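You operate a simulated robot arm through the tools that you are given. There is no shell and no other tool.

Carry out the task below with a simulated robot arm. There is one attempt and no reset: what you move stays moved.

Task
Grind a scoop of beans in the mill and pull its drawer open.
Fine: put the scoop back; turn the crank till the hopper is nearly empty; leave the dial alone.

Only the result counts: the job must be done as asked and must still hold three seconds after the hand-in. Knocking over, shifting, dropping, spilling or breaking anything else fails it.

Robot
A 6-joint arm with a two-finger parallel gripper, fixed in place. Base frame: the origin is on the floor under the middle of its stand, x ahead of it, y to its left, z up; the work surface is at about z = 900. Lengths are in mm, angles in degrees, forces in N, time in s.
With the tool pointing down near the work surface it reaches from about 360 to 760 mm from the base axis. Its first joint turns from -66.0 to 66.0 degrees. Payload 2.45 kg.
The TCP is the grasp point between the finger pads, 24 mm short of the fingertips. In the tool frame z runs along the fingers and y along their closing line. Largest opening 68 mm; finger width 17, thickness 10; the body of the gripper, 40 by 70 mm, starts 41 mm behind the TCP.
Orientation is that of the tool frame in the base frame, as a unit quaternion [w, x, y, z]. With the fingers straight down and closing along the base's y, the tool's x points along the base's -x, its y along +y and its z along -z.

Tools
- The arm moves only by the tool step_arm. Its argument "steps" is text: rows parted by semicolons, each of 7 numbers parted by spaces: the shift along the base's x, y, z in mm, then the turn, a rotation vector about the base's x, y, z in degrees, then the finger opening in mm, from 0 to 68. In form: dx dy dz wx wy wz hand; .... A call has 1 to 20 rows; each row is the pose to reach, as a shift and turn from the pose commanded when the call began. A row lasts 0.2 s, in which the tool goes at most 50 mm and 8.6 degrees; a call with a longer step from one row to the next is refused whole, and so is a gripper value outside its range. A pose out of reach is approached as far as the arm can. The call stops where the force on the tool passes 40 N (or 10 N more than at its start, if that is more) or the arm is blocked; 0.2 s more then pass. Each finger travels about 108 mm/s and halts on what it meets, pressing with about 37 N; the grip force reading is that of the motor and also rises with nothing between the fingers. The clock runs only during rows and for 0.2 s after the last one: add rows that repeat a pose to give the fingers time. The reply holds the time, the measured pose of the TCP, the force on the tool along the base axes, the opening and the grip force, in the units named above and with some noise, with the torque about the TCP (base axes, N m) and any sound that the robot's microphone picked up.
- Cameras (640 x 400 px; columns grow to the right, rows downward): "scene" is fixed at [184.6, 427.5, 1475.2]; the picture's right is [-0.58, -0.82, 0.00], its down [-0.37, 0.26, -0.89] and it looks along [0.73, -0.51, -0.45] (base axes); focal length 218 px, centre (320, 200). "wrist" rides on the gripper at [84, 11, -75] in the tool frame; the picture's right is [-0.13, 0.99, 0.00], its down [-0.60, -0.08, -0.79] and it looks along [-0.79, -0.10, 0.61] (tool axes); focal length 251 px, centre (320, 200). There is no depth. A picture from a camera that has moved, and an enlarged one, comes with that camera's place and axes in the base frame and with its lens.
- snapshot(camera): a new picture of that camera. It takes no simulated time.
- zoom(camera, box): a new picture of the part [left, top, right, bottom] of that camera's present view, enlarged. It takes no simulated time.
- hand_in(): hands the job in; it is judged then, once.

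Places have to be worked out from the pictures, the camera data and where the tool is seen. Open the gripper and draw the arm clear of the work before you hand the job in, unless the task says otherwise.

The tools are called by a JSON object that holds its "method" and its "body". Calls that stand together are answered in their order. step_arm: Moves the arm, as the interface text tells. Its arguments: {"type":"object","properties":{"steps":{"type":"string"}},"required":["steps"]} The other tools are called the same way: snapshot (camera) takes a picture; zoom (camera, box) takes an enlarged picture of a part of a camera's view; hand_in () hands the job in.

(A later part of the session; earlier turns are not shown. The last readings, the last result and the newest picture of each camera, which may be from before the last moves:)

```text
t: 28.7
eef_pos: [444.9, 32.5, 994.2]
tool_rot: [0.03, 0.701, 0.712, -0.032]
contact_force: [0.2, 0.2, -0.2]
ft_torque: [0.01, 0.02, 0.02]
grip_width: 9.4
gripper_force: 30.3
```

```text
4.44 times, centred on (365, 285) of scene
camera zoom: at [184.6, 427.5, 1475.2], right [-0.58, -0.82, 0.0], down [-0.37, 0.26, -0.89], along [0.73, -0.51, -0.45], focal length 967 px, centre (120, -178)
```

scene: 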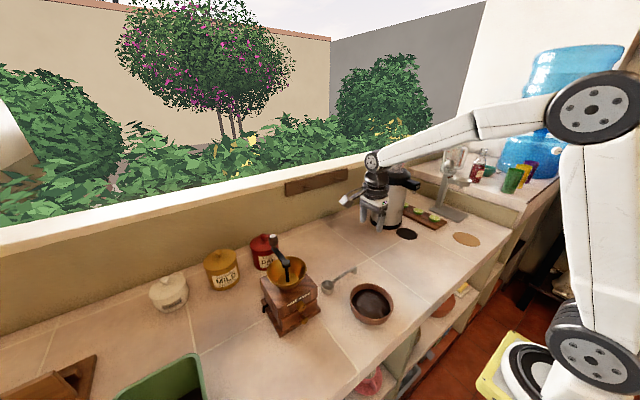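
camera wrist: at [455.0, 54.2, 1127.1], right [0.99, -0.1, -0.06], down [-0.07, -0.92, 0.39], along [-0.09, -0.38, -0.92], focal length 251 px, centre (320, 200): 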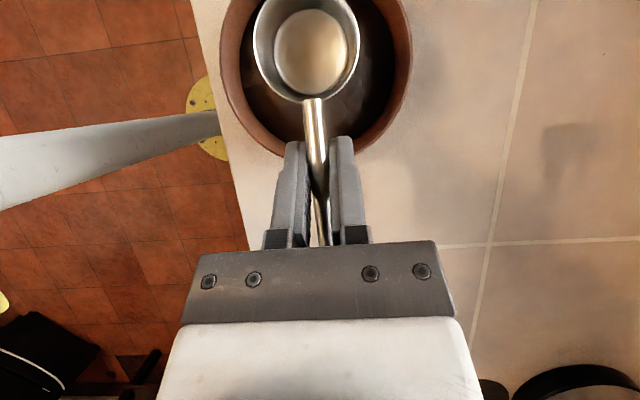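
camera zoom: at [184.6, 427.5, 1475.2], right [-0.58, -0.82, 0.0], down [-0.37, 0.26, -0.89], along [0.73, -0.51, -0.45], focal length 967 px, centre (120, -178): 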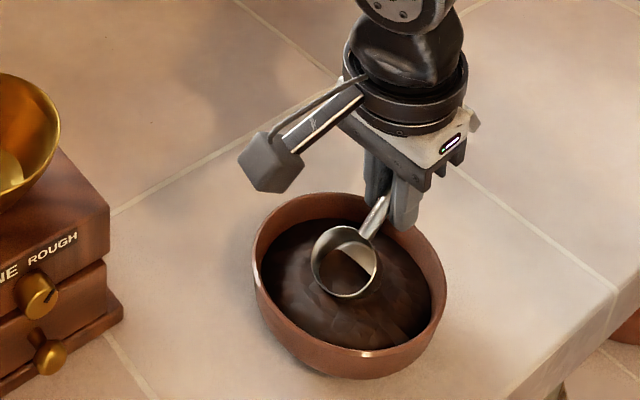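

The beans are a mound higher than I assumed (the cup already dips into it) and give no resistance. I'll sink the cup, sweep it forward while levelling, and lift it out level.

{"method": "step_arm", "body": {"steps": "0 0 -10 0 0 0 0; 0 0 -18 0 0 0 0; 0 0 -18 0 0 0 0; 0 3.4 -23.6 7 0 0 0; 0 7 -27.6 14 0 0 0; 0 10.8 -25.8 17 0 0 0; 0 10.8 -25.8 17 0 0 0; 0 9.3 -20 21 0 0 0; 0 7.2 -15.6 28 0 0 0; 0 5.9 -8.5 35 0 0 0; 0 5.9 -2 35 0 0 0; 0 5.9 6 35 0 0 0; 0 5.9 16 35 0 0 0; 0 5.9 26 35 0 0 0; 0 5.9 26 35 0 0 0"}}

{"method": "zoom", "body": {"camera": "wrist", "box": [180, 0, 460, 200]}}

{"method": "zoom", "body": {"camera": "scene", "box": [320, 240, 410, 330]}}

```text
t: 31.9
eef_pos: [445.4, 38.8, 1020.7]
tool_rot: [-0.181, 0.678, 0.689, 0.184]
contact_force: [0.4, -1.2, -0.8]
ft_torque: [0.01, 0.03, -0.01]
grip_width: 8.8
gripper_force: 31.1
```

```text
2.00 times, centred on (320, 100) of wrist
camera zoom: at [454.9, 73.9, 1128.3], right [0.99, -0.1, -0.06], down [-0.07, -0.92, 0.39], along [-0.09, -0.38, -0.92], focal length 503 px, centre (320, 400)
```

zoom: 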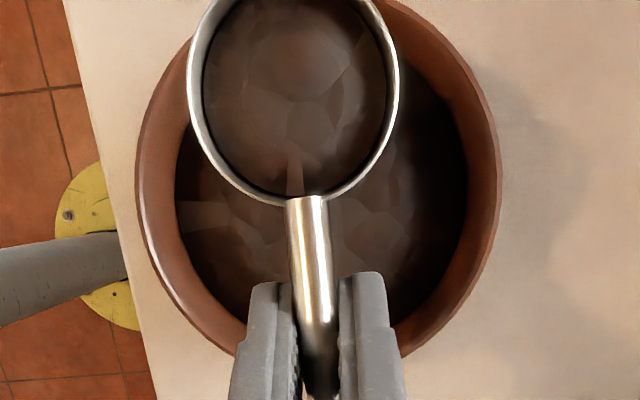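

```text
4.44 times, centred on (365, 285) of scene
camera zoom: at [184.6, 427.5, 1475.2], right [-0.58, -0.82, 0.0], down [-0.37, 0.26, -0.89], along [0.73, -0.51, -0.45], focal length 967 px, centre (120, -178)
```

zoom: 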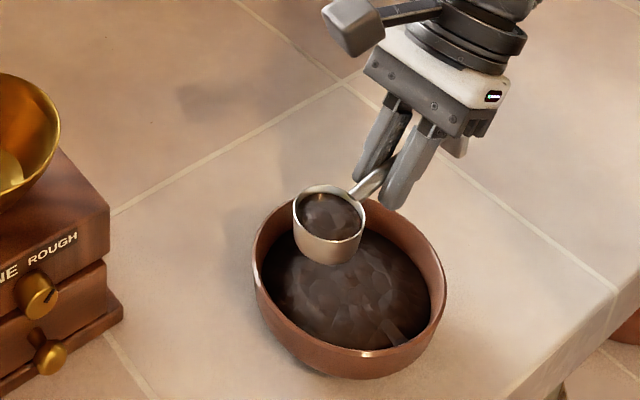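

The scoop came up full. I'll raise it level and carry it slowly to hover just on the −y side of the hopper.

{"method": "step_arm", "body": {"steps": "0 0 8 0 0 0 0; 0 0 20 0 0 0 0; 0 0 35 0 0 0 0; 0 0 50 0 0 0 0; 0 0 65 0 0 0 0; 0 0 78 0 0 0 0; 6 4 88 0 0 0 0; 18 12 94 0 0 0 0; 32 21 98 0 0 0 0; 48 31 100 0 0 0 0; 64 41 100 0 0 0 0; 80 51 100 0 0 0 0; 96 61 100 0 0 0 0; 112 71 100 0 0 0 0; 126 80 100 0 0 0 0; 136 87 100 0 0 0 0; 141 91 100 0 0 0 0; 142 92 100 0 0 0 0; 142 92 100 0 0 0 0"}}

{"method": "snapshot", "body": {"camera": "wrist"}}

{"method": "zoom", "body": {"camera": "scene", "box": [240, 180, 400, 300]}}

```text
t: 35.9
eef_pos: [588.7, 129.9, 1121.1]
tool_rot: [-0.182, 0.677, 0.689, 0.183]
contact_force: [0.1, 0.3, 0.1]
ft_torque: [-0.02, 0.03, 0.02]
grip_width: 9.0
gripper_force: 30.4
```

```text
taken
camera wrist: at [597.0, 165.4, 1228.0], right [0.99, -0.1, -0.06], down [-0.07, -0.92, 0.39], along [-0.09, -0.38, -0.92], focal length 251 px, centre (320, 200)
```

wrist: 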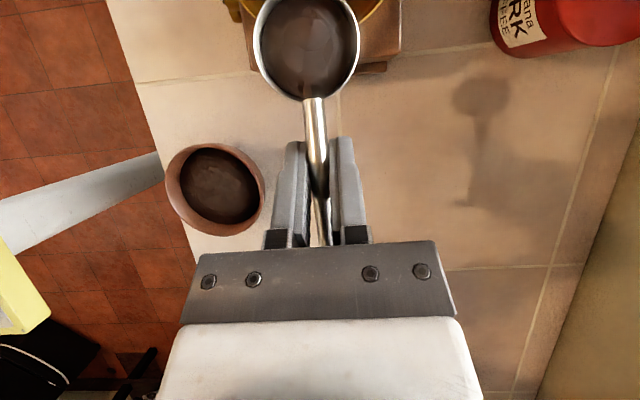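

```text
3.33 times, centred on (320, 240) of scene
camera zoom: at [184.6, 427.5, 1475.2], right [-0.58, -0.82, 0.0], down [-0.37, 0.26, -0.89], along [0.73, -0.51, -0.45], focal length 725 px, centre (320, 67)
```

zoom: 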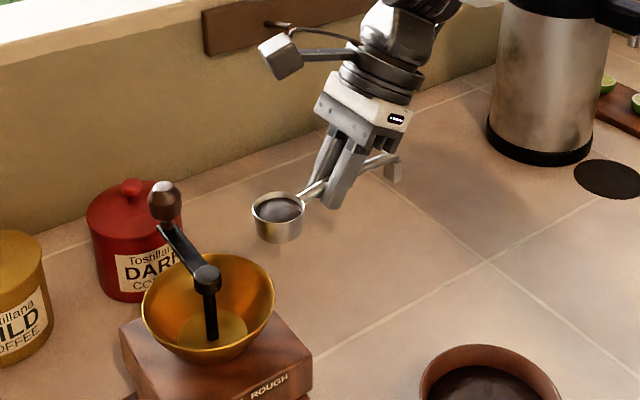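

The cup (rim centre ≈ (585,180,1113)) is level and full. I'll ease it over the hopper's −y side, keeping clear of the crank hub, and check the clearance.

{"method": "step_arm", "body": {"steps": "0 8 0 0 0 0 0; 1 18 -4 0 0 0 0; 2 27 -12 0 0 0 0; 3 32 -20 0 0 0 0; 3 34 -26 0 0 0 0; 3 34 -26 0 0 0 0"}}

{"method": "zoom", "body": {"camera": "wrist", "box": [180, 0, 460, 200]}}

{"method": "zoom", "body": {"camera": "scene", "box": [240, 200, 360, 300]}}

```text
t: 37.3
eef_pos: [590.9, 164.0, 1093.7]
tool_rot: [-0.181, 0.677, 0.689, 0.183]
contact_force: [-0.7, 0.2, -0.3]
ft_torque: [0.0, 0.05, 0.01]
grip_width: 9.0
gripper_force: 30.7
```

```text
2.00 times, centred on (320, 100) of wrist
camera zoom: at [600.3, 199.4, 1201.9], right [0.99, -0.1, -0.06], down [-0.07, -0.92, 0.39], along [-0.09, -0.38, -0.92], focal length 503 px, centre (320, 400)
```

zoom: 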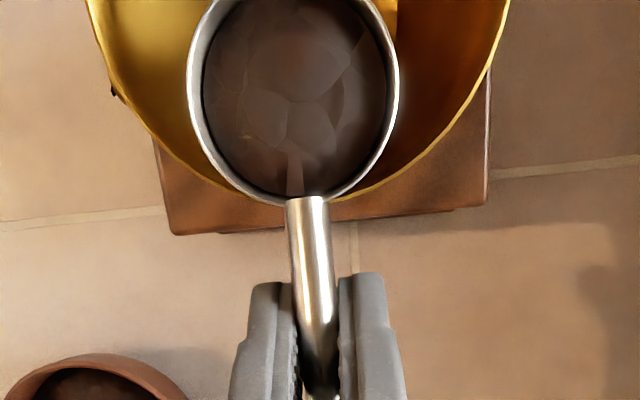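

```text
4.00 times, centred on (300, 250) of scene
camera zoom: at [184.6, 427.5, 1475.2], right [-0.58, -0.82, 0.0], down [-0.37, 0.26, -0.89], along [0.73, -0.51, -0.45], focal length 870 px, centre (400, 0)
```

zoom: 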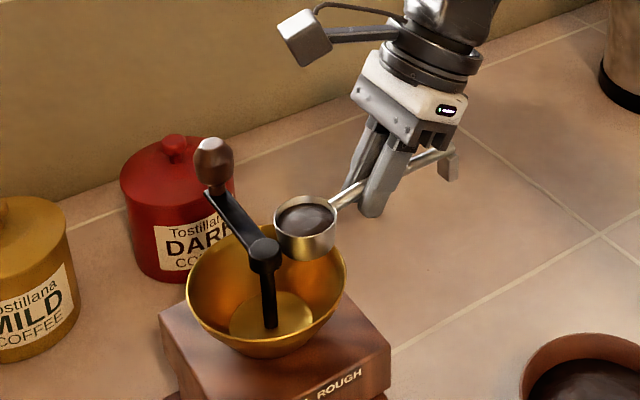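

Hub top works out near (600,248,1066) and the hopper rim's −y edge near y=195, so pitching the cup nose-down toward the centre keeps clear. I'll start the pour to 45° and check tracking.

{"method": "step_arm", "body": {"steps": "0 0 4.6 -7.5 0 0 0; 0 0.2 8.6 -15 0 0 0; 0 2.3 12.3 -22.5 0 0 0; 0 6 15.6 -30 0 0 0; 0 11.4 17.3 -37.5 0 0 0; 0 18.4 18.4 -45 0 0 0; 0 18.4 18.4 -45 0 0 0"}}

{"method": "zoom", "body": {"camera": "wrist", "box": [180, 0, 460, 200]}}

{"method": "zoom", "body": {"camera": "scene", "box": [240, 200, 360, 300]}}

```text
t: 38.9
eef_pos: [591.0, 184.2, 1116.2]
tool_rot: [0.093, 0.695, 0.707, -0.093]
contact_force: [0.0, 6.4, 15.8]
ft_torque: [0.8, 0.02, 0.04]
grip_width: 9.0
gripper_force: 30.9
```

```text
2.00 times, centred on (320, 100) of wrist
camera zoom: at [600.2, 283.6, 1165.6], right [0.99, -0.11, 0.03], down [-0.07, -0.38, 0.92], along [-0.09, -0.92, -0.38], focal length 503 px, centre (320, 400)
```

zoom: 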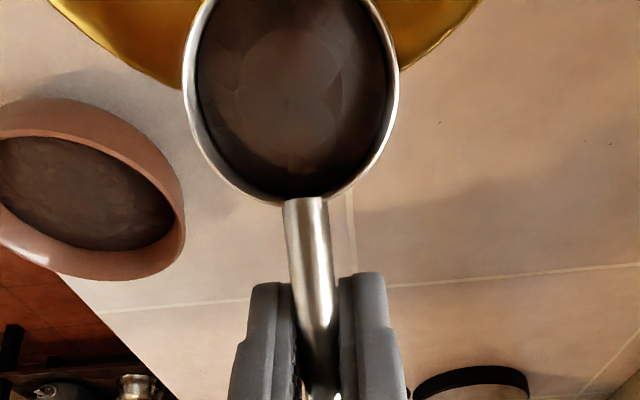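

```text
4.00 times, centred on (300, 250) of scene
camera zoom: at [184.2, 427.6, 1475.2], right [-0.58, -0.82, 0.0], down [-0.37, 0.26, -0.89], along [0.73, -0.51, -0.45], focal length 870 px, centre (400, 0)
```

zoom: 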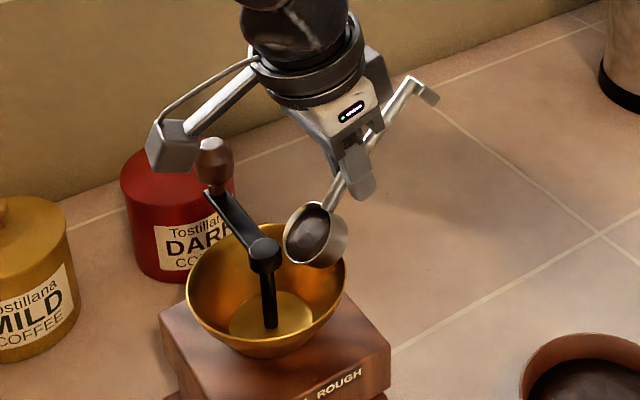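

There is about 17 N up and +y on the cup's lower corner, so it's touching the hopper wall and the rim is higher than I judged. I'll raise 16 mm at this tilt and recheck before pouring further.

{"method": "step_arm", "body": {"steps": "0 0 5 0 0 0 0; 0 0 10 0 0 0 0; 0 0 16 0 0 0 0; 0 0 16 0 0 0 0"}}

{"method": "zoom", "body": {"camera": "wrist", "box": [180, 0, 460, 200]}}

{"method": "zoom", "body": {"camera": "scene", "box": [240, 200, 360, 300]}}

```text
t: 39.9
eef_pos: [589.9, 183.0, 1129.0]
tool_rot: [0.092, 0.695, 0.707, -0.095]
contact_force: [-0.4, -0.3, -0.9]
ft_torque: [-0.01, 0.01, -0.01]
grip_width: 8.9
gripper_force: 30.4
```

```text
2.00 times, centred on (320, 100) of wrist
camera zoom: at [599.7, 282.9, 1180.0], right [0.99, -0.11, 0.03], down [-0.07, -0.38, 0.92], along [-0.09, -0.92, -0.38], focal length 503 px, centre (320, 400)
```

zoom: 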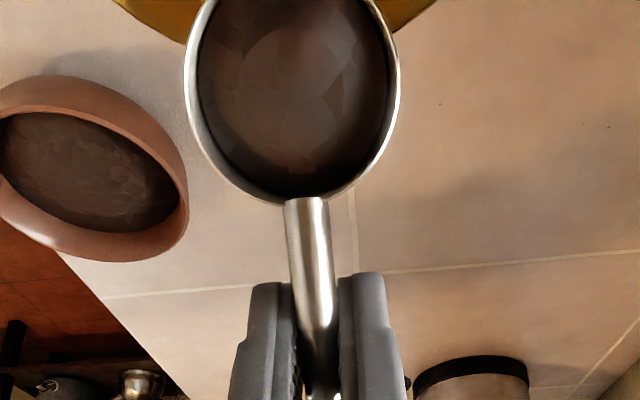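

```text
4.00 times, centred on (300, 250) of scene
camera zoom: at [184.6, 427.5, 1475.2], right [-0.58, -0.82, 0.0], down [-0.37, 0.26, -0.89], along [0.73, -0.51, -0.45], focal length 870 px, centre (400, 0)
```

zoom: 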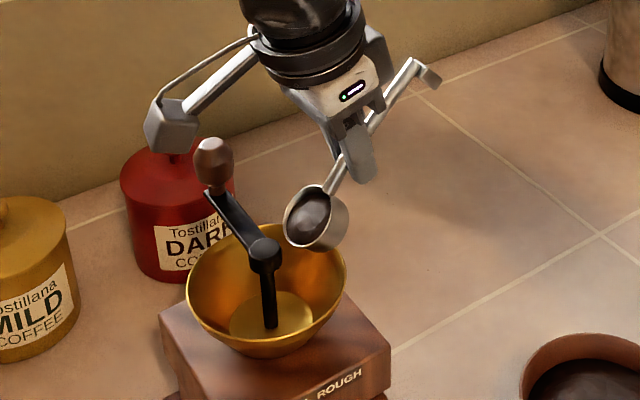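

Free again and the mill hasn't moved; no beans have left yet at 45°. I'll continue the pour from this higher position to 75°.

{"method": "step_arm", "body": {"steps": "0 7.5 1.4 -7.5 0 0 0; 0 15.4 3.1 -15 0 0 0; 0 23.6 3.9 -22.5 0 0 0; 0 31.9 5 -30 0 0 0; 0 31.9 5 -30 0 0 0; 0 31.9 5 -30 0 0 0"}}

{"method": "zoom", "body": {"camera": "wrist", "box": [180, 0, 460, 200]}}

{"method": "zoom", "body": {"camera": "scene", "box": [240, 200, 360, 300]}}

```text
t: 41.3
eef_pos: [589.8, 214.5, 1133.0]
tool_rot: [0.269, 0.647, 0.658, -0.275]
contact_force: [-0.3, -0.5, -0.2]
ft_torque: [0.0, 0.01, 0.01]
grip_width: 9.0
gripper_force: 30.2
```

```text
2.00 times, centred on (320, 100) of wrist
camera zoom: at [600.3, 326.8, 1127.5], right [0.99, -0.08, 0.08], down [-0.07, 0.14, 0.99], along [-0.09, -0.99, 0.13], focal length 503 px, centre (320, 400)
```

zoom: 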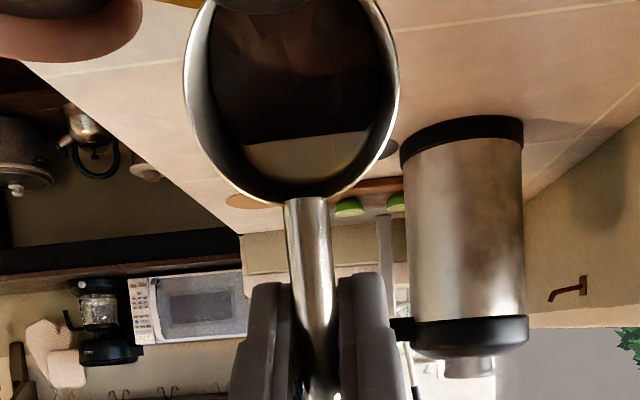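

```text
4.00 times, centred on (300, 250) of scene
camera zoom: at [184.6, 427.5, 1475.2], right [-0.58, -0.82, 0.0], down [-0.37, 0.26, -0.89], along [0.73, -0.51, -0.45], focal length 870 px, centre (400, 0)
```

zoom: 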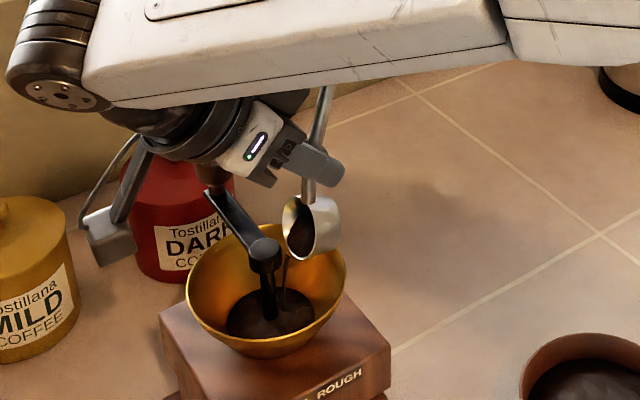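

Beans are streaming into the hopper with no contact. I'll continue to 90° and 105° with pauses to empty the cup.

{"method": "step_arm", "body": {"steps": "0 4 0.1 -3.75 0 0 0; 0 8.5 0.2 -7.5 0 0 0; 0 8.5 0.2 -7.5 0 0 0; 0 16.9 -0.4 -15 0 0 0; 0 16.9 -0.4 -15 0 0 0; 0 25.2 -1.9 -22.5 0 0 0; 0 25.2 -1.9 -22.5 0 0 0; 0 33.2 -4.1 -30 0 0 0; 0 33.2 -4.1 -30 0 0 0; 0 33.2 -4.1 -30 0 0 0; 0 33.2 -4.1 -30 0 0 0"}}

{"method": "zoom", "body": {"camera": "wrist", "box": [180, 0, 460, 200]}}

{"method": "zoom", "body": {"camera": "scene", "box": [240, 200, 360, 300]}}

```text
t: 43.7
eef_pos: [578.4, 215.2, 1114.9]
tool_rot: [0.427, 0.556, 0.567, -0.433]
contact_force: [0.1, 0.4, -0.4]
ft_torque: [0.04, 0.03, -0.01]
grip_width: 8.8
gripper_force: 30.9
out of reach, approached as far as the arm can: row 6, 7, 8, 9, 10, 11
```

```text
2.00 times, centred on (320, 100) of wrist
camera zoom: at [587.9, 308.6, 1054.6], right [0.99, -0.03, 0.11], down [-0.07, 0.61, 0.79], along [-0.09, -0.79, 0.6], focal length 503 px, centre (320, 400)
```

zoom: 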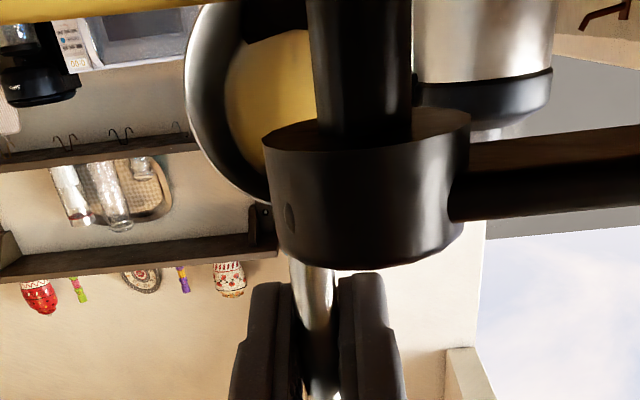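

```text
4.00 times, centred on (300, 250) of scene
camera zoom: at [184.6, 427.5, 1475.2], right [-0.58, -0.82, 0.0], down [-0.37, 0.26, -0.89], along [0.73, -0.51, -0.45], focal length 870 px, centre (400, 0)
```

zoom: 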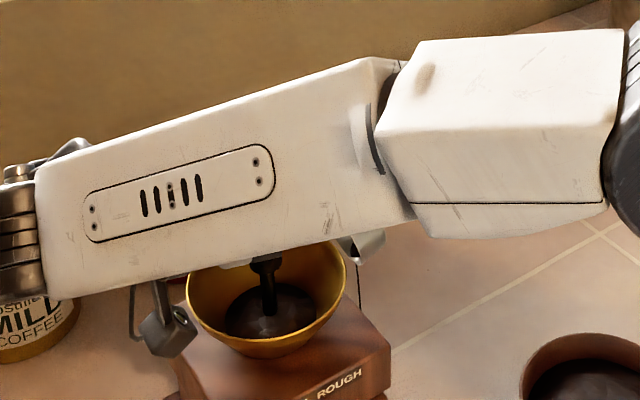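

The last tilt was out of reach in position but the 105° angle was reached with no contact. I'll step back one increment to see what the commanded pose is now.

{"method": "step_arm", "body": {"steps": "0 -8 2.2 7.5 0 0 0; 0 -8 2.2 7.5 0 0 0"}}

{"method": "snapshot", "body": {"camera": "wrist"}}

```text
t: 44.3
eef_pos: [579.5, 205.6, 1119.0]
tool_rot: [0.389, 0.583, 0.592, -0.398]
contact_force: [0.5, 0.0, 0.2]
ft_torque: [0.01, 0.02, 0.01]
grip_width: 8.9
gripper_force: 30.8
```

```text
taken
camera wrist: at [588.3, 307.6, 1068.9], right [0.99, -0.04, 0.1], down [-0.07, 0.5, 0.86], along [-0.09, -0.86, 0.5], focal length 251 px, centre (320, 200)
```

wrist: 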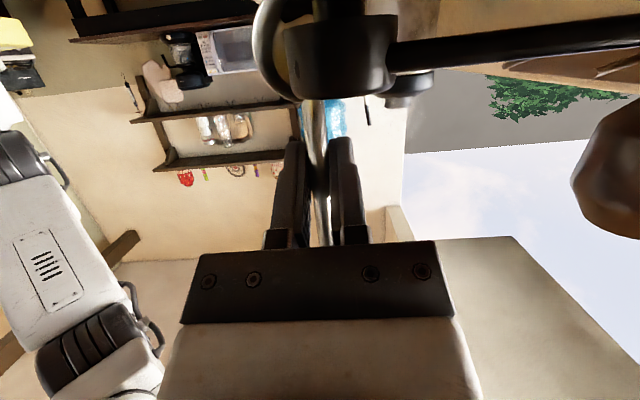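

The commanded pose is now the measured one (θ≈97.5°). I'll untilt back to level while backing off toward −y and up, then check cup and hopper.

{"method": "step_arm", "body": {"steps": "0 -7.3 7.5 7.5 0 0 0; 0 -14.7 14.1 15 0 0 0; 0 -22.2 19.9 22.5 0 0 0; 0 -29.5 22.8 30 0 0 0; 0 -36.7 24 37.5 0 0 0; 0 -43.6 23.3 45 0 0 0; 0 -50.1 20.9 52.5 0 0 0; 0 -56.1 17.8 60 0 0 0; 0 -61.5 14.1 67.5 0 0 0; 0 -66.2 9.8 75 0 0 0; 0 -70.3 5.1 82.5 0 0 0; 0 -73.5 0.1 90 0 0 0; 0 -75 -5.2 97.5 0 0 0; 0 -75 -5.2 97.5 0 0 0"}}

{"method": "snapshot", "body": {"camera": "wrist"}}

{"method": "zoom", "body": {"camera": "scene", "box": [240, 180, 400, 300]}}

{"method": "zoom", "body": {"camera": "scene", "box": [250, 235, 350, 345]}}

```text
t: 47.3
eef_pos: [578.2, 131.6, 1112.6]
tool_rot: [-0.182, 0.677, 0.689, 0.185]
contact_force: [0.5, 0.0, -0.5]
ft_torque: [0.0, -0.03, -0.02]
grip_width: 9.0
gripper_force: 30.3
```

```text
taken
camera wrist: at [588.4, 166.8, 1220.0], right [0.99, -0.1, -0.06], down [-0.07, -0.92, 0.38], along [-0.09, -0.38, -0.92], focal length 251 px, centre (320, 200)
```

wrist: 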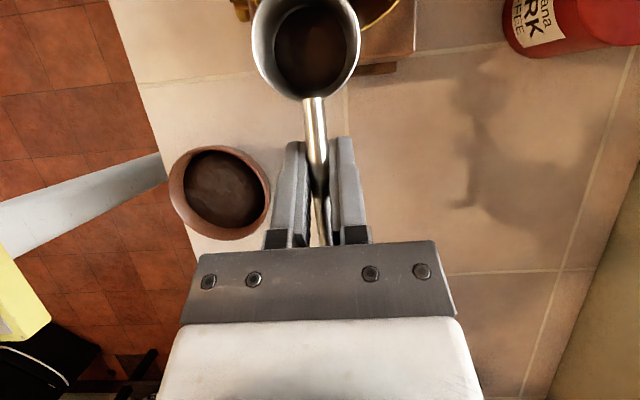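

```text
3.33 times, centred on (320, 240) of scene
camera zoom: at [184.6, 427.5, 1475.2], right [-0.58, -0.82, 0.0], down [-0.37, 0.26, -0.89], along [0.73, -0.51, -0.45], focal length 725 px, centre (320, 67)
```

zoom: 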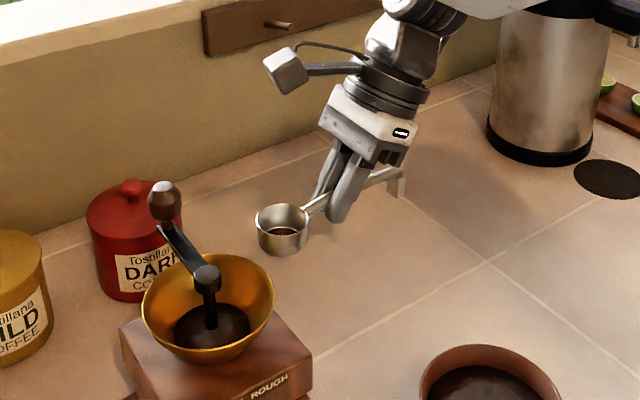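

```text
3.64 times, centred on (300, 290) of scene
camera zoom: at [184.6, 427.5, 1475.2], right [-0.58, -0.82, 0.0], down [-0.37, 0.26, -0.89], along [0.73, -0.51, -0.45], focal length 791 px, centre (393, -127)
```

zoom: 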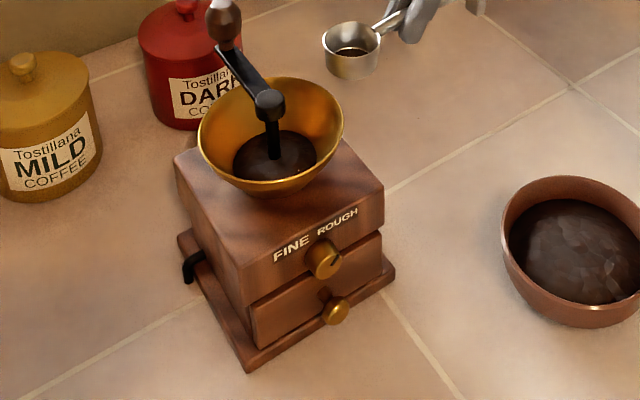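

No spillage is visible and the hopper holds beans, but the cup still seems to have some left. I'll zoom in.

{"method": "zoom", "body": {"camera": "wrist", "box": [230, 0, 390, 120]}}

{"method": "zoom", "body": {"camera": "scene", "box": [290, 220, 350, 260]}}

```text
3.33 times, centred on (310, 60) of wrist
camera zoom: at [588.4, 166.8, 1220.0], right [0.99, -0.1, -0.06], down [-0.07, -0.92, 0.38], along [-0.09, -0.38, -0.92], focal length 838 px, centre (353, 667)
```

zoom: 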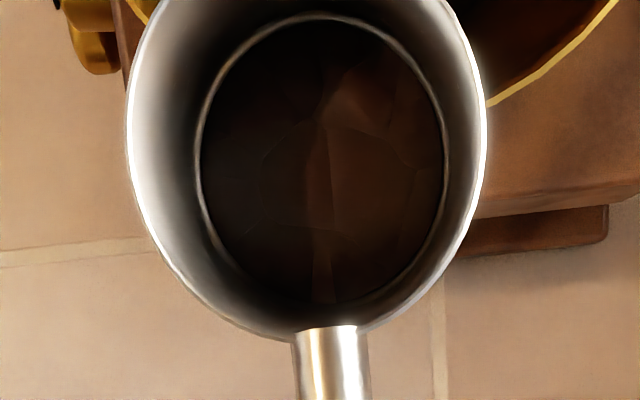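

```text
10.00 times, centred on (320, 240) of scene
camera zoom: at [184.6, 427.5, 1475.2], right [-0.58, -0.82, 0.0], down [-0.37, 0.26, -0.89], along [0.73, -0.51, -0.45], focal length 2175 px, centre (320, -200)
```

zoom: 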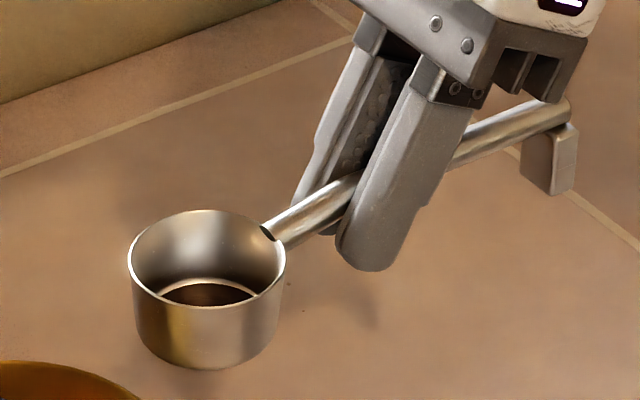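

A thin layer of beans remains in the cup. I'll tip it over the hopper again to 90° (which was reachable) and hold there longer.

{"method": "step_arm", "body": {"steps": "2 11.4 8.8 -7.5 0 0 0; 5 20.6 12.8 -15 0 0 0; 7 28.7 15.5 -22.5 0 0 0; 9 36.4 16.8 -30 0 0 0; 11 43.8 17.5 -37.5 0 0 0; 12 51.8 17.6 -45 0 0 0; 12 59.3 19 -52.5 0 0 0; 12 67.2 19.7 -60 0 0 0; 12 75.4 20.5 -67.5 0 0 0; 12 83.7 20.6 -75 0 0 0; 12 92.2 20.8 -82.5 0 0 0; 12 100.6 20.2 -90 0 0 0; 12 100.6 20.2 -90 0 0 0; 12 100.6 20.2 -90 0 0 0; 12 100.6 20.2 -90 0 0 0; 12 100.6 20.2 -90 0 0 0; 12 100.6 20.2 -90 0 0 0; 12 100.6 20.2 -90 0 0 0"}}

{"method": "snapshot", "body": {"camera": "wrist"}}

{"method": "zoom", "body": {"camera": "scene", "box": [240, 200, 360, 300]}}

```text
t: 51.1
eef_pos: [590.9, 232.0, 1132.7]
tool_rot: [0.35, 0.607, 0.617, -0.358]
contact_force: [0.5, -0.4, -1.0]
ft_torque: [-0.03, 0.06, -0.04]
grip_width: 9.1
gripper_force: 30.8
```

```text
taken
camera wrist: at [600.6, 338.9, 1097.6], right [0.99, -0.06, 0.1], down [-0.07, 0.39, 0.92], along [-0.09, -0.92, 0.38], focal length 251 px, centre (320, 200)
```

wrist: 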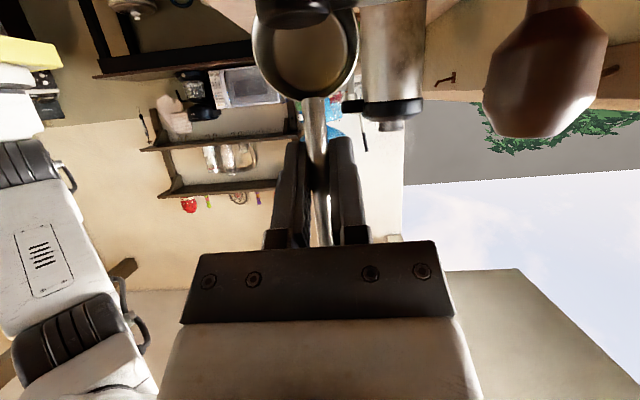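

```text
4.00 times, centred on (300, 250) of scene
camera zoom: at [184.6, 427.5, 1475.2], right [-0.58, -0.82, 0.0], down [-0.37, 0.26, -0.89], along [0.73, -0.51, -0.45], focal length 870 px, centre (400, 0)
```

zoom: 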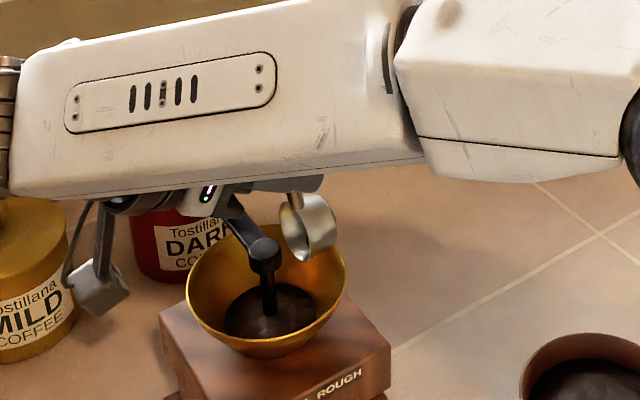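

{"method": "zoom", "body": {"camera": "wrist", "box": [240, 0, 370, 110]}}

{"method": "zoom", "body": {"camera": "scene", "box": [285, 235, 335, 285]}}

```text
3.64 times, centred on (305, 55) of wrist
camera zoom: at [600.6, 338.9, 1097.6], right [0.99, -0.06, 0.1], down [-0.07, 0.39, 0.92], along [-0.09, -0.92, 0.38], focal length 914 px, centre (374, 727)
```

zoom: 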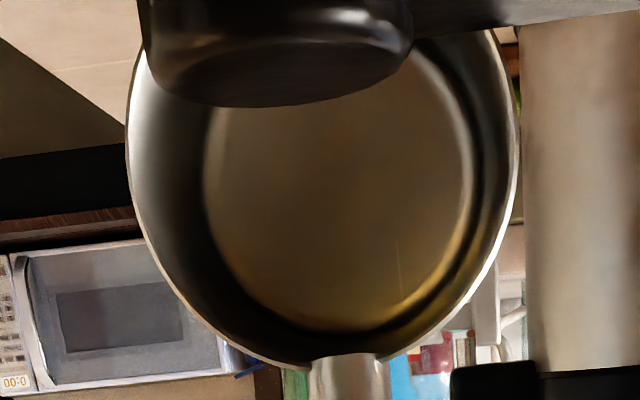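

```text
8.00 times, centred on (310, 260) of scene
camera zoom: at [184.6, 427.5, 1475.2], right [-0.58, -0.82, 0.0], down [-0.37, 0.26, -0.89], along [0.73, -0.51, -0.45], focal length 1740 px, centre (400, -280)
```

zoom: 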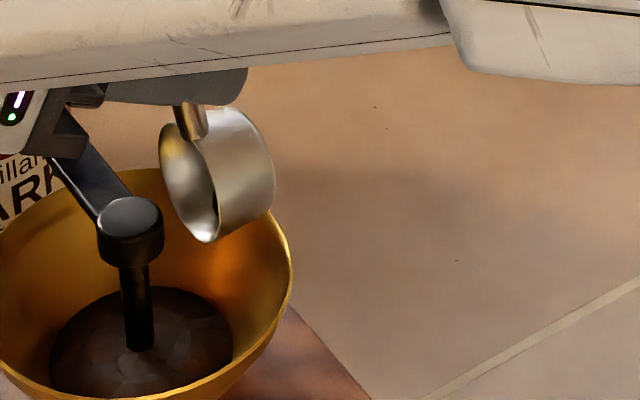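

The cup is now empty and the hopper is filled. I'll untilt along the reverse path back to level beside the hopper.

{"method": "step_arm", "body": {"steps": "0 -8.4 0.6 7.5 0 0 0; 0 -16.9 0.4 15 0 0 0; 0 -25.2 0.3 22.5 0 0 0; 0 -33.4 -0.5 30 0 0 0; 0 -41.3 -1.2 37.5 0 0 0; 0 -48.8 -2.6 45 0 0 0; -1 -56.8 -2.7 52.5 0 0 0; -3 -64.2 -3.4 60 0 0 0; -5 -71.9 -4.7 67.5 0 0 0; -7 -80 -7.4 75 0 0 0; -10 -89.2 -11.4 82.5 0 0 0; -12 -100.6 -20.2 90 0 0 0; -12 -100.6 -20.2 90 0 0 0"}}

{"method": "zoom", "body": {"camera": "wrist", "box": [230, 0, 390, 120]}}

{"method": "zoom", "body": {"camera": "scene", "box": [270, 210, 370, 310]}}

```text
t: 53.9
eef_pos: [580.3, 131.7, 1112.7]
tool_rot: [-0.182, 0.677, 0.689, 0.184]
contact_force: [-0.5, 0.0, -0.4]
ft_torque: [0.0, 0.05, 0.01]
grip_width: 9.2
gripper_force: 31.2
```

```text
3.33 times, centred on (310, 60) of wrist
camera zoom: at [589.0, 166.5, 1219.5], right [0.99, -0.1, -0.06], down [-0.07, -0.92, 0.38], along [-0.09, -0.38, -0.92], focal length 838 px, centre (353, 667)
```

zoom: 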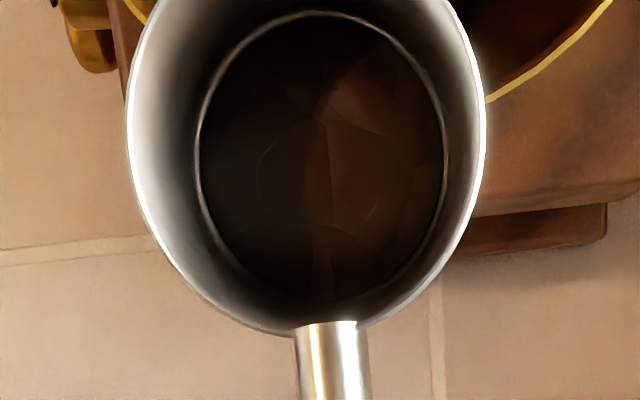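

```text
4.00 times, centred on (320, 260) of scene
camera zoom: at [184.6, 427.5, 1475.2], right [-0.58, -0.82, 0.0], down [-0.37, 0.26, -0.89], along [0.73, -0.51, -0.45], focal length 870 px, centre (320, -40)
```

zoom: 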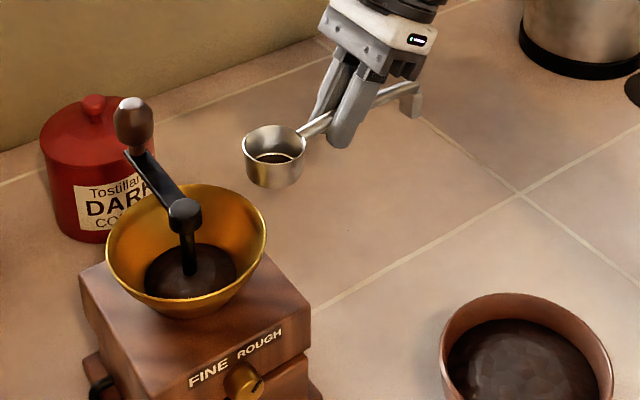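

The dark film on the cup floor is at most paper-thin (it doesn't cover the floor's edge ring), so the scoop is essentially empty. I'll carry it back over its original spot and stop 30 mm above the counter to verify.

{"method": "step_arm", "body": {"steps": "0 -10 -5 0 0 0 0; 0 -25 -20 0 0 0 0; 0 -40 -45 0 0 0 0; 0 -52 -75 0 0 0 0; 0 -58 -105 0 0 0 0; 0 -58 -130 0 0 0 0; 0 -58 -145 0 0 0 0; 0 -58 -152 0 0 0 0; 0 -58 -152 0 0 0 0"}}

{"method": "zoom", "body": {"camera": "scene", "box": [310, 255, 400, 335]}}

{"method": "zoom", "body": {"camera": "wrist", "box": [200, 0, 440, 200]}}

```text
t: 55.9
eef_pos: [580.1, 73.9, 959.9]
tool_rot: [-0.181, 0.677, 0.69, 0.183]
contact_force: [-0.3, 0.1, -1.0]
ft_torque: [-0.02, 0.02, 0.0]
grip_width: 8.8
gripper_force: 30.9
```

```text
5.00 times, centred on (355, 295) of scene
camera zoom: at [184.6, 427.5, 1475.2], right [-0.58, -0.82, 0.0], down [-0.37, 0.26, -0.89], along [0.73, -0.51, -0.45], focal length 1088 px, centre (145, -275)
```

zoom: 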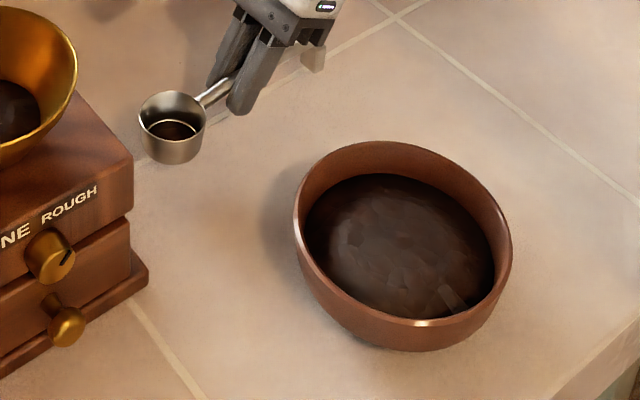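

```text
2.00 times, centred on (320, 100) of wrist
camera zoom: at [588.3, 108.9, 1068.0], right [0.99, -0.1, -0.06], down [-0.07, -0.92, 0.39], along [-0.09, -0.38, -0.92], focal length 503 px, centre (320, 400)
```

zoom: 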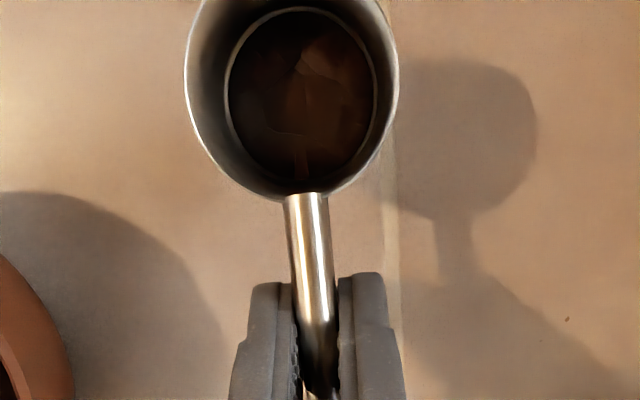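

The ring at the cup's floor has the same size ratio as when it was empty, so the residue has no real thickness. I'll lower the last 29 mm gently until it rests.

{"method": "step_arm", "body": {"steps": "0 -0.5 -10 0 0 0 0; 0 -0.5 -18 0 0 0 0; 0 -0.5 -24 0 0 0 0; 0 -0.5 -27 0 0 0 0; 0 -0.5 -28.5 0 0 0 0; 0 -0.5 -28.5 0 0 0 0"}}

{"method": "zoom", "body": {"camera": "scene", "box": [310, 255, 400, 335]}}

{"method": "zoom", "body": {"camera": "scene", "box": [325, 250, 375, 300]}}

```text
t: 57.3
eef_pos: [579.1, 73.3, 932.4]
tool_rot: [-0.18, 0.677, 0.689, 0.185]
contact_force: [0.2, 2.4, 10.7]
ft_torque: [-0.75, -0.03, 0.01]
grip_width: 9.1
gripper_force: 30.8
```

```text
5.00 times, centred on (355, 295) of scene
camera zoom: at [184.3, 427.5, 1475.2], right [-0.58, -0.82, 0.0], down [-0.37, 0.26, -0.89], along [0.73, -0.51, -0.45], focal length 1088 px, centre (145, -275)
```

zoom: 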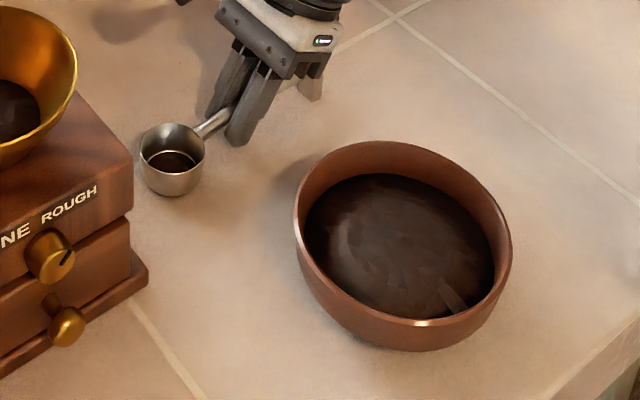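

```text
8.00 times, centred on (350, 275) of scene
camera zoom: at [184.3, 427.5, 1475.2], right [-0.58, -0.82, 0.0], down [-0.37, 0.26, -0.89], along [0.73, -0.51, -0.45], focal length 1740 px, centre (80, -400)
```

zoom: 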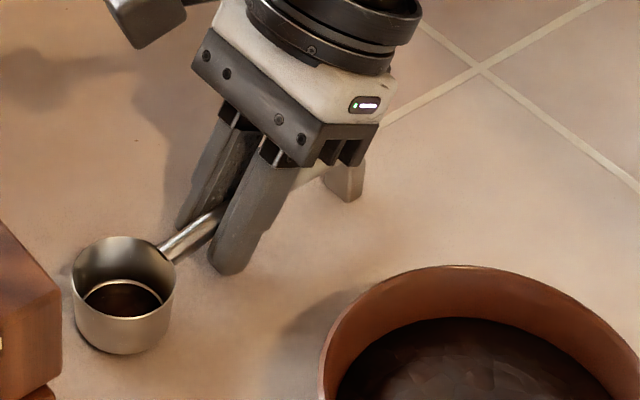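

The hook foot touches first (10 N, 70 mm behind the TCP), so the cup is about 3 mm high and 3 mm toward +x of its original spot. I'll lift a hair, correct pitch −2° and yaw +1.5°, and set it down again.

{"method": "step_arm", "body": {"steps": "0 0 4 0 0 0 0; -1.8 -0.6 4 -2 0 1.5 0; -1.8 -0.6 1 -2 0 1.5 0; -1.8 -0.6 -1 -2 0 1.5 0; -1.8 -0.6 -1 -2 0 1.5 0"}}

{"method": "zoom", "body": {"camera": "scene", "box": [310, 255, 400, 335]}}

```text
t: 58.5
eef_pos: [578.2, 73.0, 932.3]
tool_rot: [-0.171, 0.672, 0.701, 0.17]
contact_force: [-2.2, 0.8, 8.6]
ft_torque: [0.57, 0.0, 0.14]
grip_width: 9.0
gripper_force: 30.5
```

```text
5.00 times, centred on (355, 295) of scene
camera zoom: at [184.3, 427.4, 1475.2], right [-0.58, -0.82, 0.0], down [-0.37, 0.26, -0.89], along [0.73, -0.51, -0.45], focal length 1088 px, centre (145, -275)
```

zoom: 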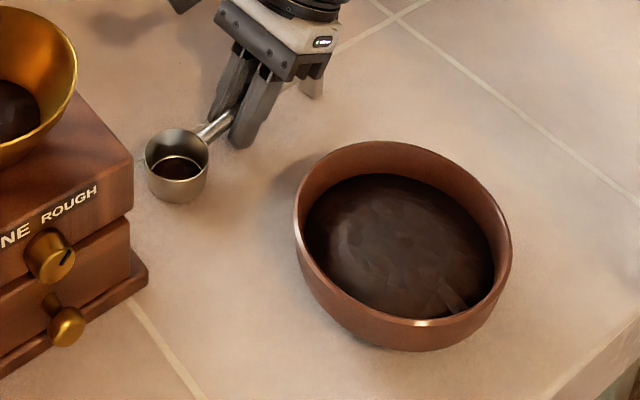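

Now the cup's front edge touches with about 9 N and its picture position matches the original. I'll ease the pitch back 0.8° so it sits flat and open the fingers.

{"method": "step_arm", "body": {"steps": "0 -0.4 -0.4 0.8 0 0 0; 0 -0.4 -0.4 0.8 0 0 9; 0 -0.4 -0.4 0.8 0 0 12; 0 -0.4 -0.4 0.8 0 0 20; 0 -0.4 -0.4 0.8 0 0 34; 0 -0.4 -0.4 0.8 0 0 34"}}

{"method": "zoom", "body": {"camera": "scene", "box": [310, 255, 400, 335]}}

{"method": "zoom", "body": {"camera": "wrist", "box": [200, 0, 440, 200]}}

```text
t: 59.9
eef_pos: [578.0, 72.9, 929.6]
tool_rot: [-0.176, 0.67, 0.7, 0.174]
contact_force: [0.8, -0.6, -0.4]
ft_torque: [-0.01, 0.02, -0.01]
grip_width: 33.9
gripper_force: 0.0
```

```text
5.00 times, centred on (355, 295) of scene
camera zoom: at [184.6, 427.5, 1475.2], right [-0.58, -0.82, 0.0], down [-0.37, 0.26, -0.89], along [0.73, -0.51, -0.45], focal length 1088 px, centre (145, -275)
```

zoom: 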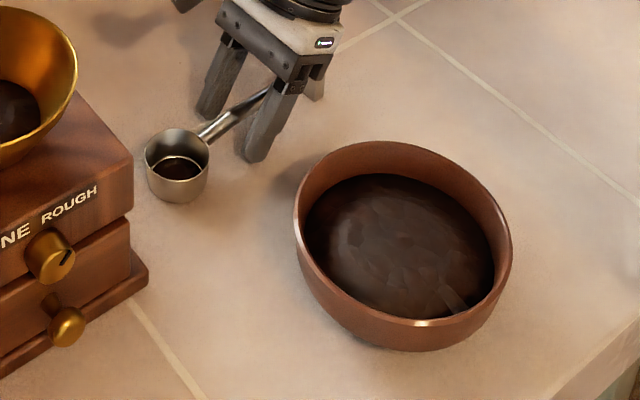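

```text
2.00 times, centred on (320, 100) of wrist
camera zoom: at [585.6, 110.2, 1037.4], right [1.0, -0.07, -0.05], down [-0.04, -0.91, 0.41], along [-0.08, -0.4, -0.91], focal length 503 px, centre (320, 400)
```

zoom: 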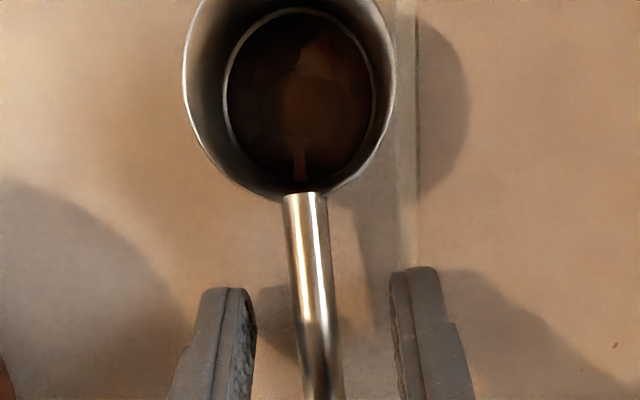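

The scoop rests where it started. I'll rise straight up clear of it, and look at the black hook on the mill's side and the crank in detail.

{"method": "step_arm", "body": {"steps": "0 0 15 0 0 0 34; 0 0 40 0 0 0 34; 0 0 80 0 0 0 50; 0 0 120 0 0 0 60; 0 0 160 0 0 0 60; 0 0 200 0 0 0 60; 0 0 200 0 0 0 60"}}

{"method": "zoom", "body": {"camera": "scene", "box": [255, 275, 325, 345]}}

{"method": "zoom", "body": {"camera": "scene", "box": [250, 225, 330, 285]}}

{"method": "zoom", "body": {"camera": "scene", "box": [310, 255, 400, 335]}}

```text
t: 61.5
eef_pos: [577.7, 71.8, 1131.5]
tool_rot: [-0.177, 0.67, 0.7, 0.173]
contact_force: [0.1, 0.6, -0.1]
ft_torque: [-0.01, 0.02, 0.01]
grip_width: 59.8
gripper_force: 0.1
```

```text
5.71 times, centred on (290, 310) of scene
camera zoom: at [184.5, 427.5, 1475.2], right [-0.58, -0.82, 0.0], down [-0.37, 0.26, -0.89], along [0.73, -0.51, -0.45], focal length 1243 px, centre (491, -429)
```

zoom: 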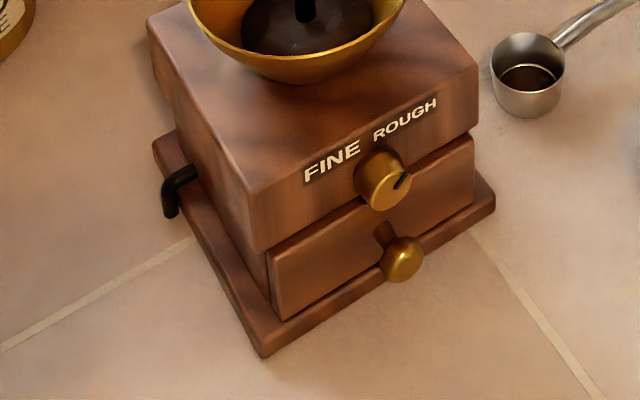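

```text
6.67 times, centred on (290, 255) of scene
camera zoom: at [184.5, 427.5, 1475.2], right [-0.58, -0.82, 0.0], down [-0.37, 0.26, -0.89], along [0.73, -0.51, -0.45], focal length 1450 px, centre (520, -167)
```

zoom: 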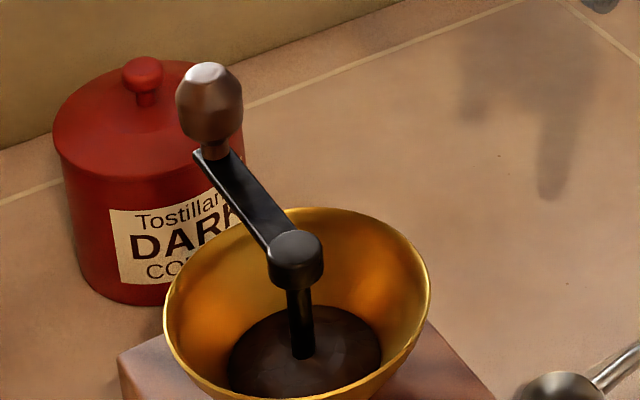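

```text
5.00 times, centred on (355, 295) of scene
camera zoom: at [184.5, 427.5, 1475.2], right [-0.58, -0.82, 0.0], down [-0.37, 0.26, -0.89], along [0.73, -0.51, -0.45], focal length 1088 px, centre (145, -275)
```

zoom: 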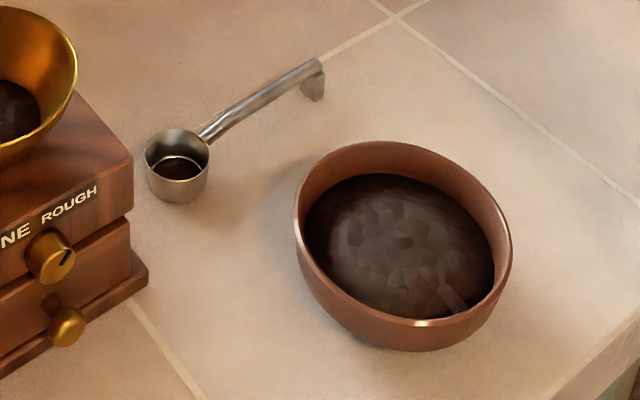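

The scoop is back and level. Knob estimated at (672,250), z≈1074–1110, hub at (600,248). I'll straighten the hand and turn it to yaw 0 while moving above the crank to view it from the wrist.

{"method": "step_arm", "body": {"steps": "5 10 15 -7.2 -0.3 0 60; 10 20 30 -14.4 -0.6 0 60; 15 35 50 -21.6 -0.9 0 60; 22 48 69 -28.6 -1.2 0 60; 22 48 69 -28.6 -1.2 0 60"}}

{"method": "step_arm", "body": {"steps": "0 10 0 0 0 8 60; 0 20 0 0 0 16 60; 0 30 0 0 0 24 60; 0 42 0 0 0 32 60; 0 54 0 0 0 40 60; 0 66 0 0 0 48 60; 5 80 0 0 0 56 60; 10 95 0 0 0 64 60; 15 110 0 0 0 72 60; 20 122 0 0 0 80 60; 20 130 0 0 0 87.5 60; 20 130 0 0 0 87.5 60"}}

{"method": "snapshot", "body": {"camera": "wrist"}}

{"method": "snapshot", "body": {"camera": "scene"}}

```text
t: 62.7
eef_pos: [600.1, 119.7, 1202.4]
tool_rot: [0.002, 0.691, 0.723, 0.002]
contact_force: [0.0, -0.2, -0.1]
ft_torque: [0.0, 0.02, 0.01]
grip_width: 59.9
gripper_force: 0.1
```

```text
t: 65.3
eef_pos: [618.8, 250.1, 1198.8]
tool_rot: [0.0, -0.002, 1.0, 0.003]
contact_force: [-0.3, 0.8, -0.2]
ft_torque: [0.03, -0.04, -0.03]
grip_width: 59.9
gripper_force: 0.1
```

```text
taken
camera wrist: at [535.0, 260.3, 1274.8], right [0.13, 0.99, 0.01], down [0.61, -0.08, 0.79], along [0.79, -0.1, -0.61], focal length 251 px, centre (320, 200)
```

wrist: 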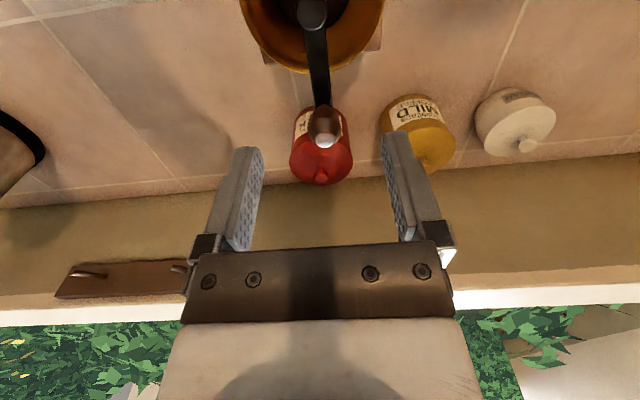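

```text
taken
```

scene: 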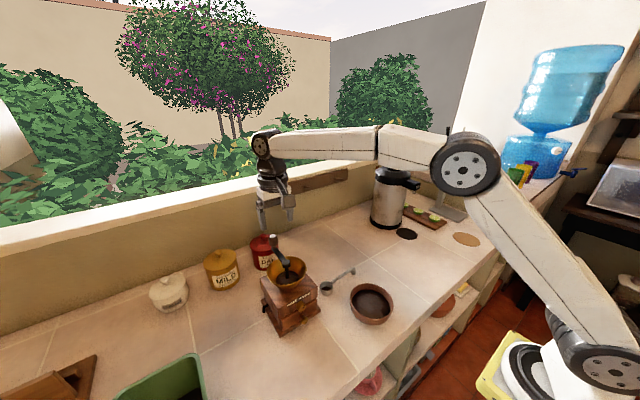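

Hand is vertical at yaw 0 above the mill. I'll zoom on the knob and hub to measure them.

{"method": "zoom", "body": {"camera": "wrist", "box": [240, 0, 400, 160]}}

```text
2.50 times, centred on (320, 80) of wrist
camera zoom: at [535.0, 260.3, 1274.8], right [0.13, 0.99, 0.01], down [0.61, -0.08, 0.79], along [0.79, -0.1, -0.61], focal length 629 px, centre (320, 500)
```

zoom: 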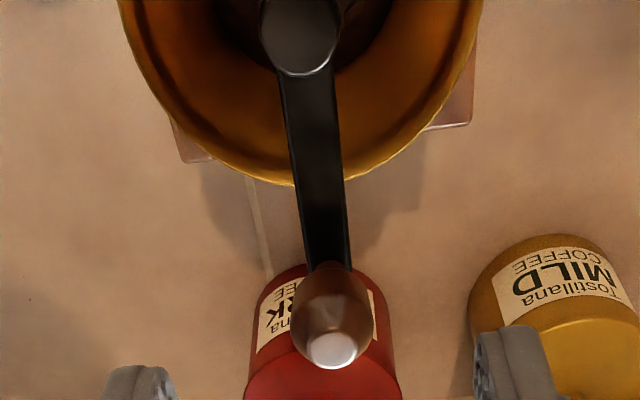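

Knob centre ≈ (669.5,247.3), 29 mm wide, hub ≈ (597,247.6). I'll move over the knob with the fingers open and come down to about z=1097, so the tips stay above the crank arm.

{"method": "step_arm", "body": {"steps": "25 -1.4 0 0 0 0 60; 50.5 -2.7 0 0 0 0 60; 50.5 -2.7 -25 0 0 0 60; 50.5 -2.7 -50 0 0 0 60; 50.5 -2.7 -75 0 0 0 60; 50.5 -2.7 -92 0 0 0 60; 50.5 -2.7 -102 0 0 0 60; 50.5 -2.7 -102 0 0 0 60"}}

{"method": "snapshot", "body": {"camera": "wrist"}}

{"method": "zoom", "body": {"camera": "scene", "box": [240, 200, 340, 290]}}

```text
t: 67.1
eef_pos: [670.1, 247.5, 1097.6]
tool_rot: [-0.001, 0.0, 1.0, 0.003]
contact_force: [-0.7, -0.4, 0.0]
ft_torque: [0.02, -0.02, 0.03]
grip_width: 59.9
gripper_force: 0.1
```

```text
taken
camera wrist: at [585.7, 257.9, 1173.1], right [0.13, 0.99, 0.01], down [0.61, -0.08, 0.79], along [0.79, -0.1, -0.61], focal length 251 px, centre (320, 200)
```

wrist: 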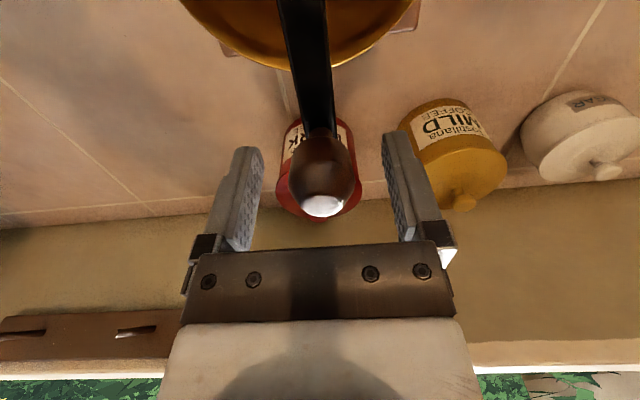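

```text
4.44 times, centred on (290, 245) of scene
camera zoom: at [184.6, 427.5, 1475.2], right [-0.58, -0.82, 0.0], down [-0.37, 0.26, -0.89], along [0.73, -0.51, -0.45], focal length 967 px, centre (453, 0)
```

zoom: 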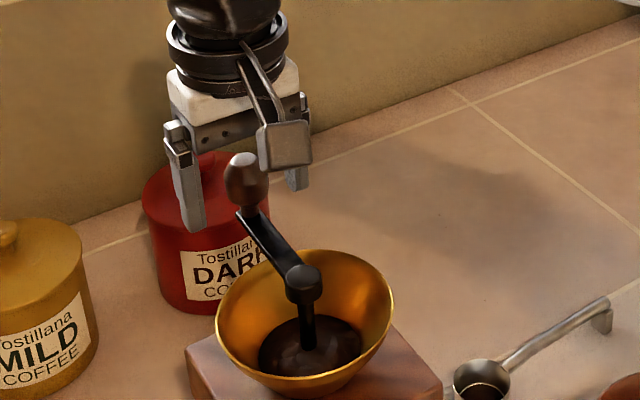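

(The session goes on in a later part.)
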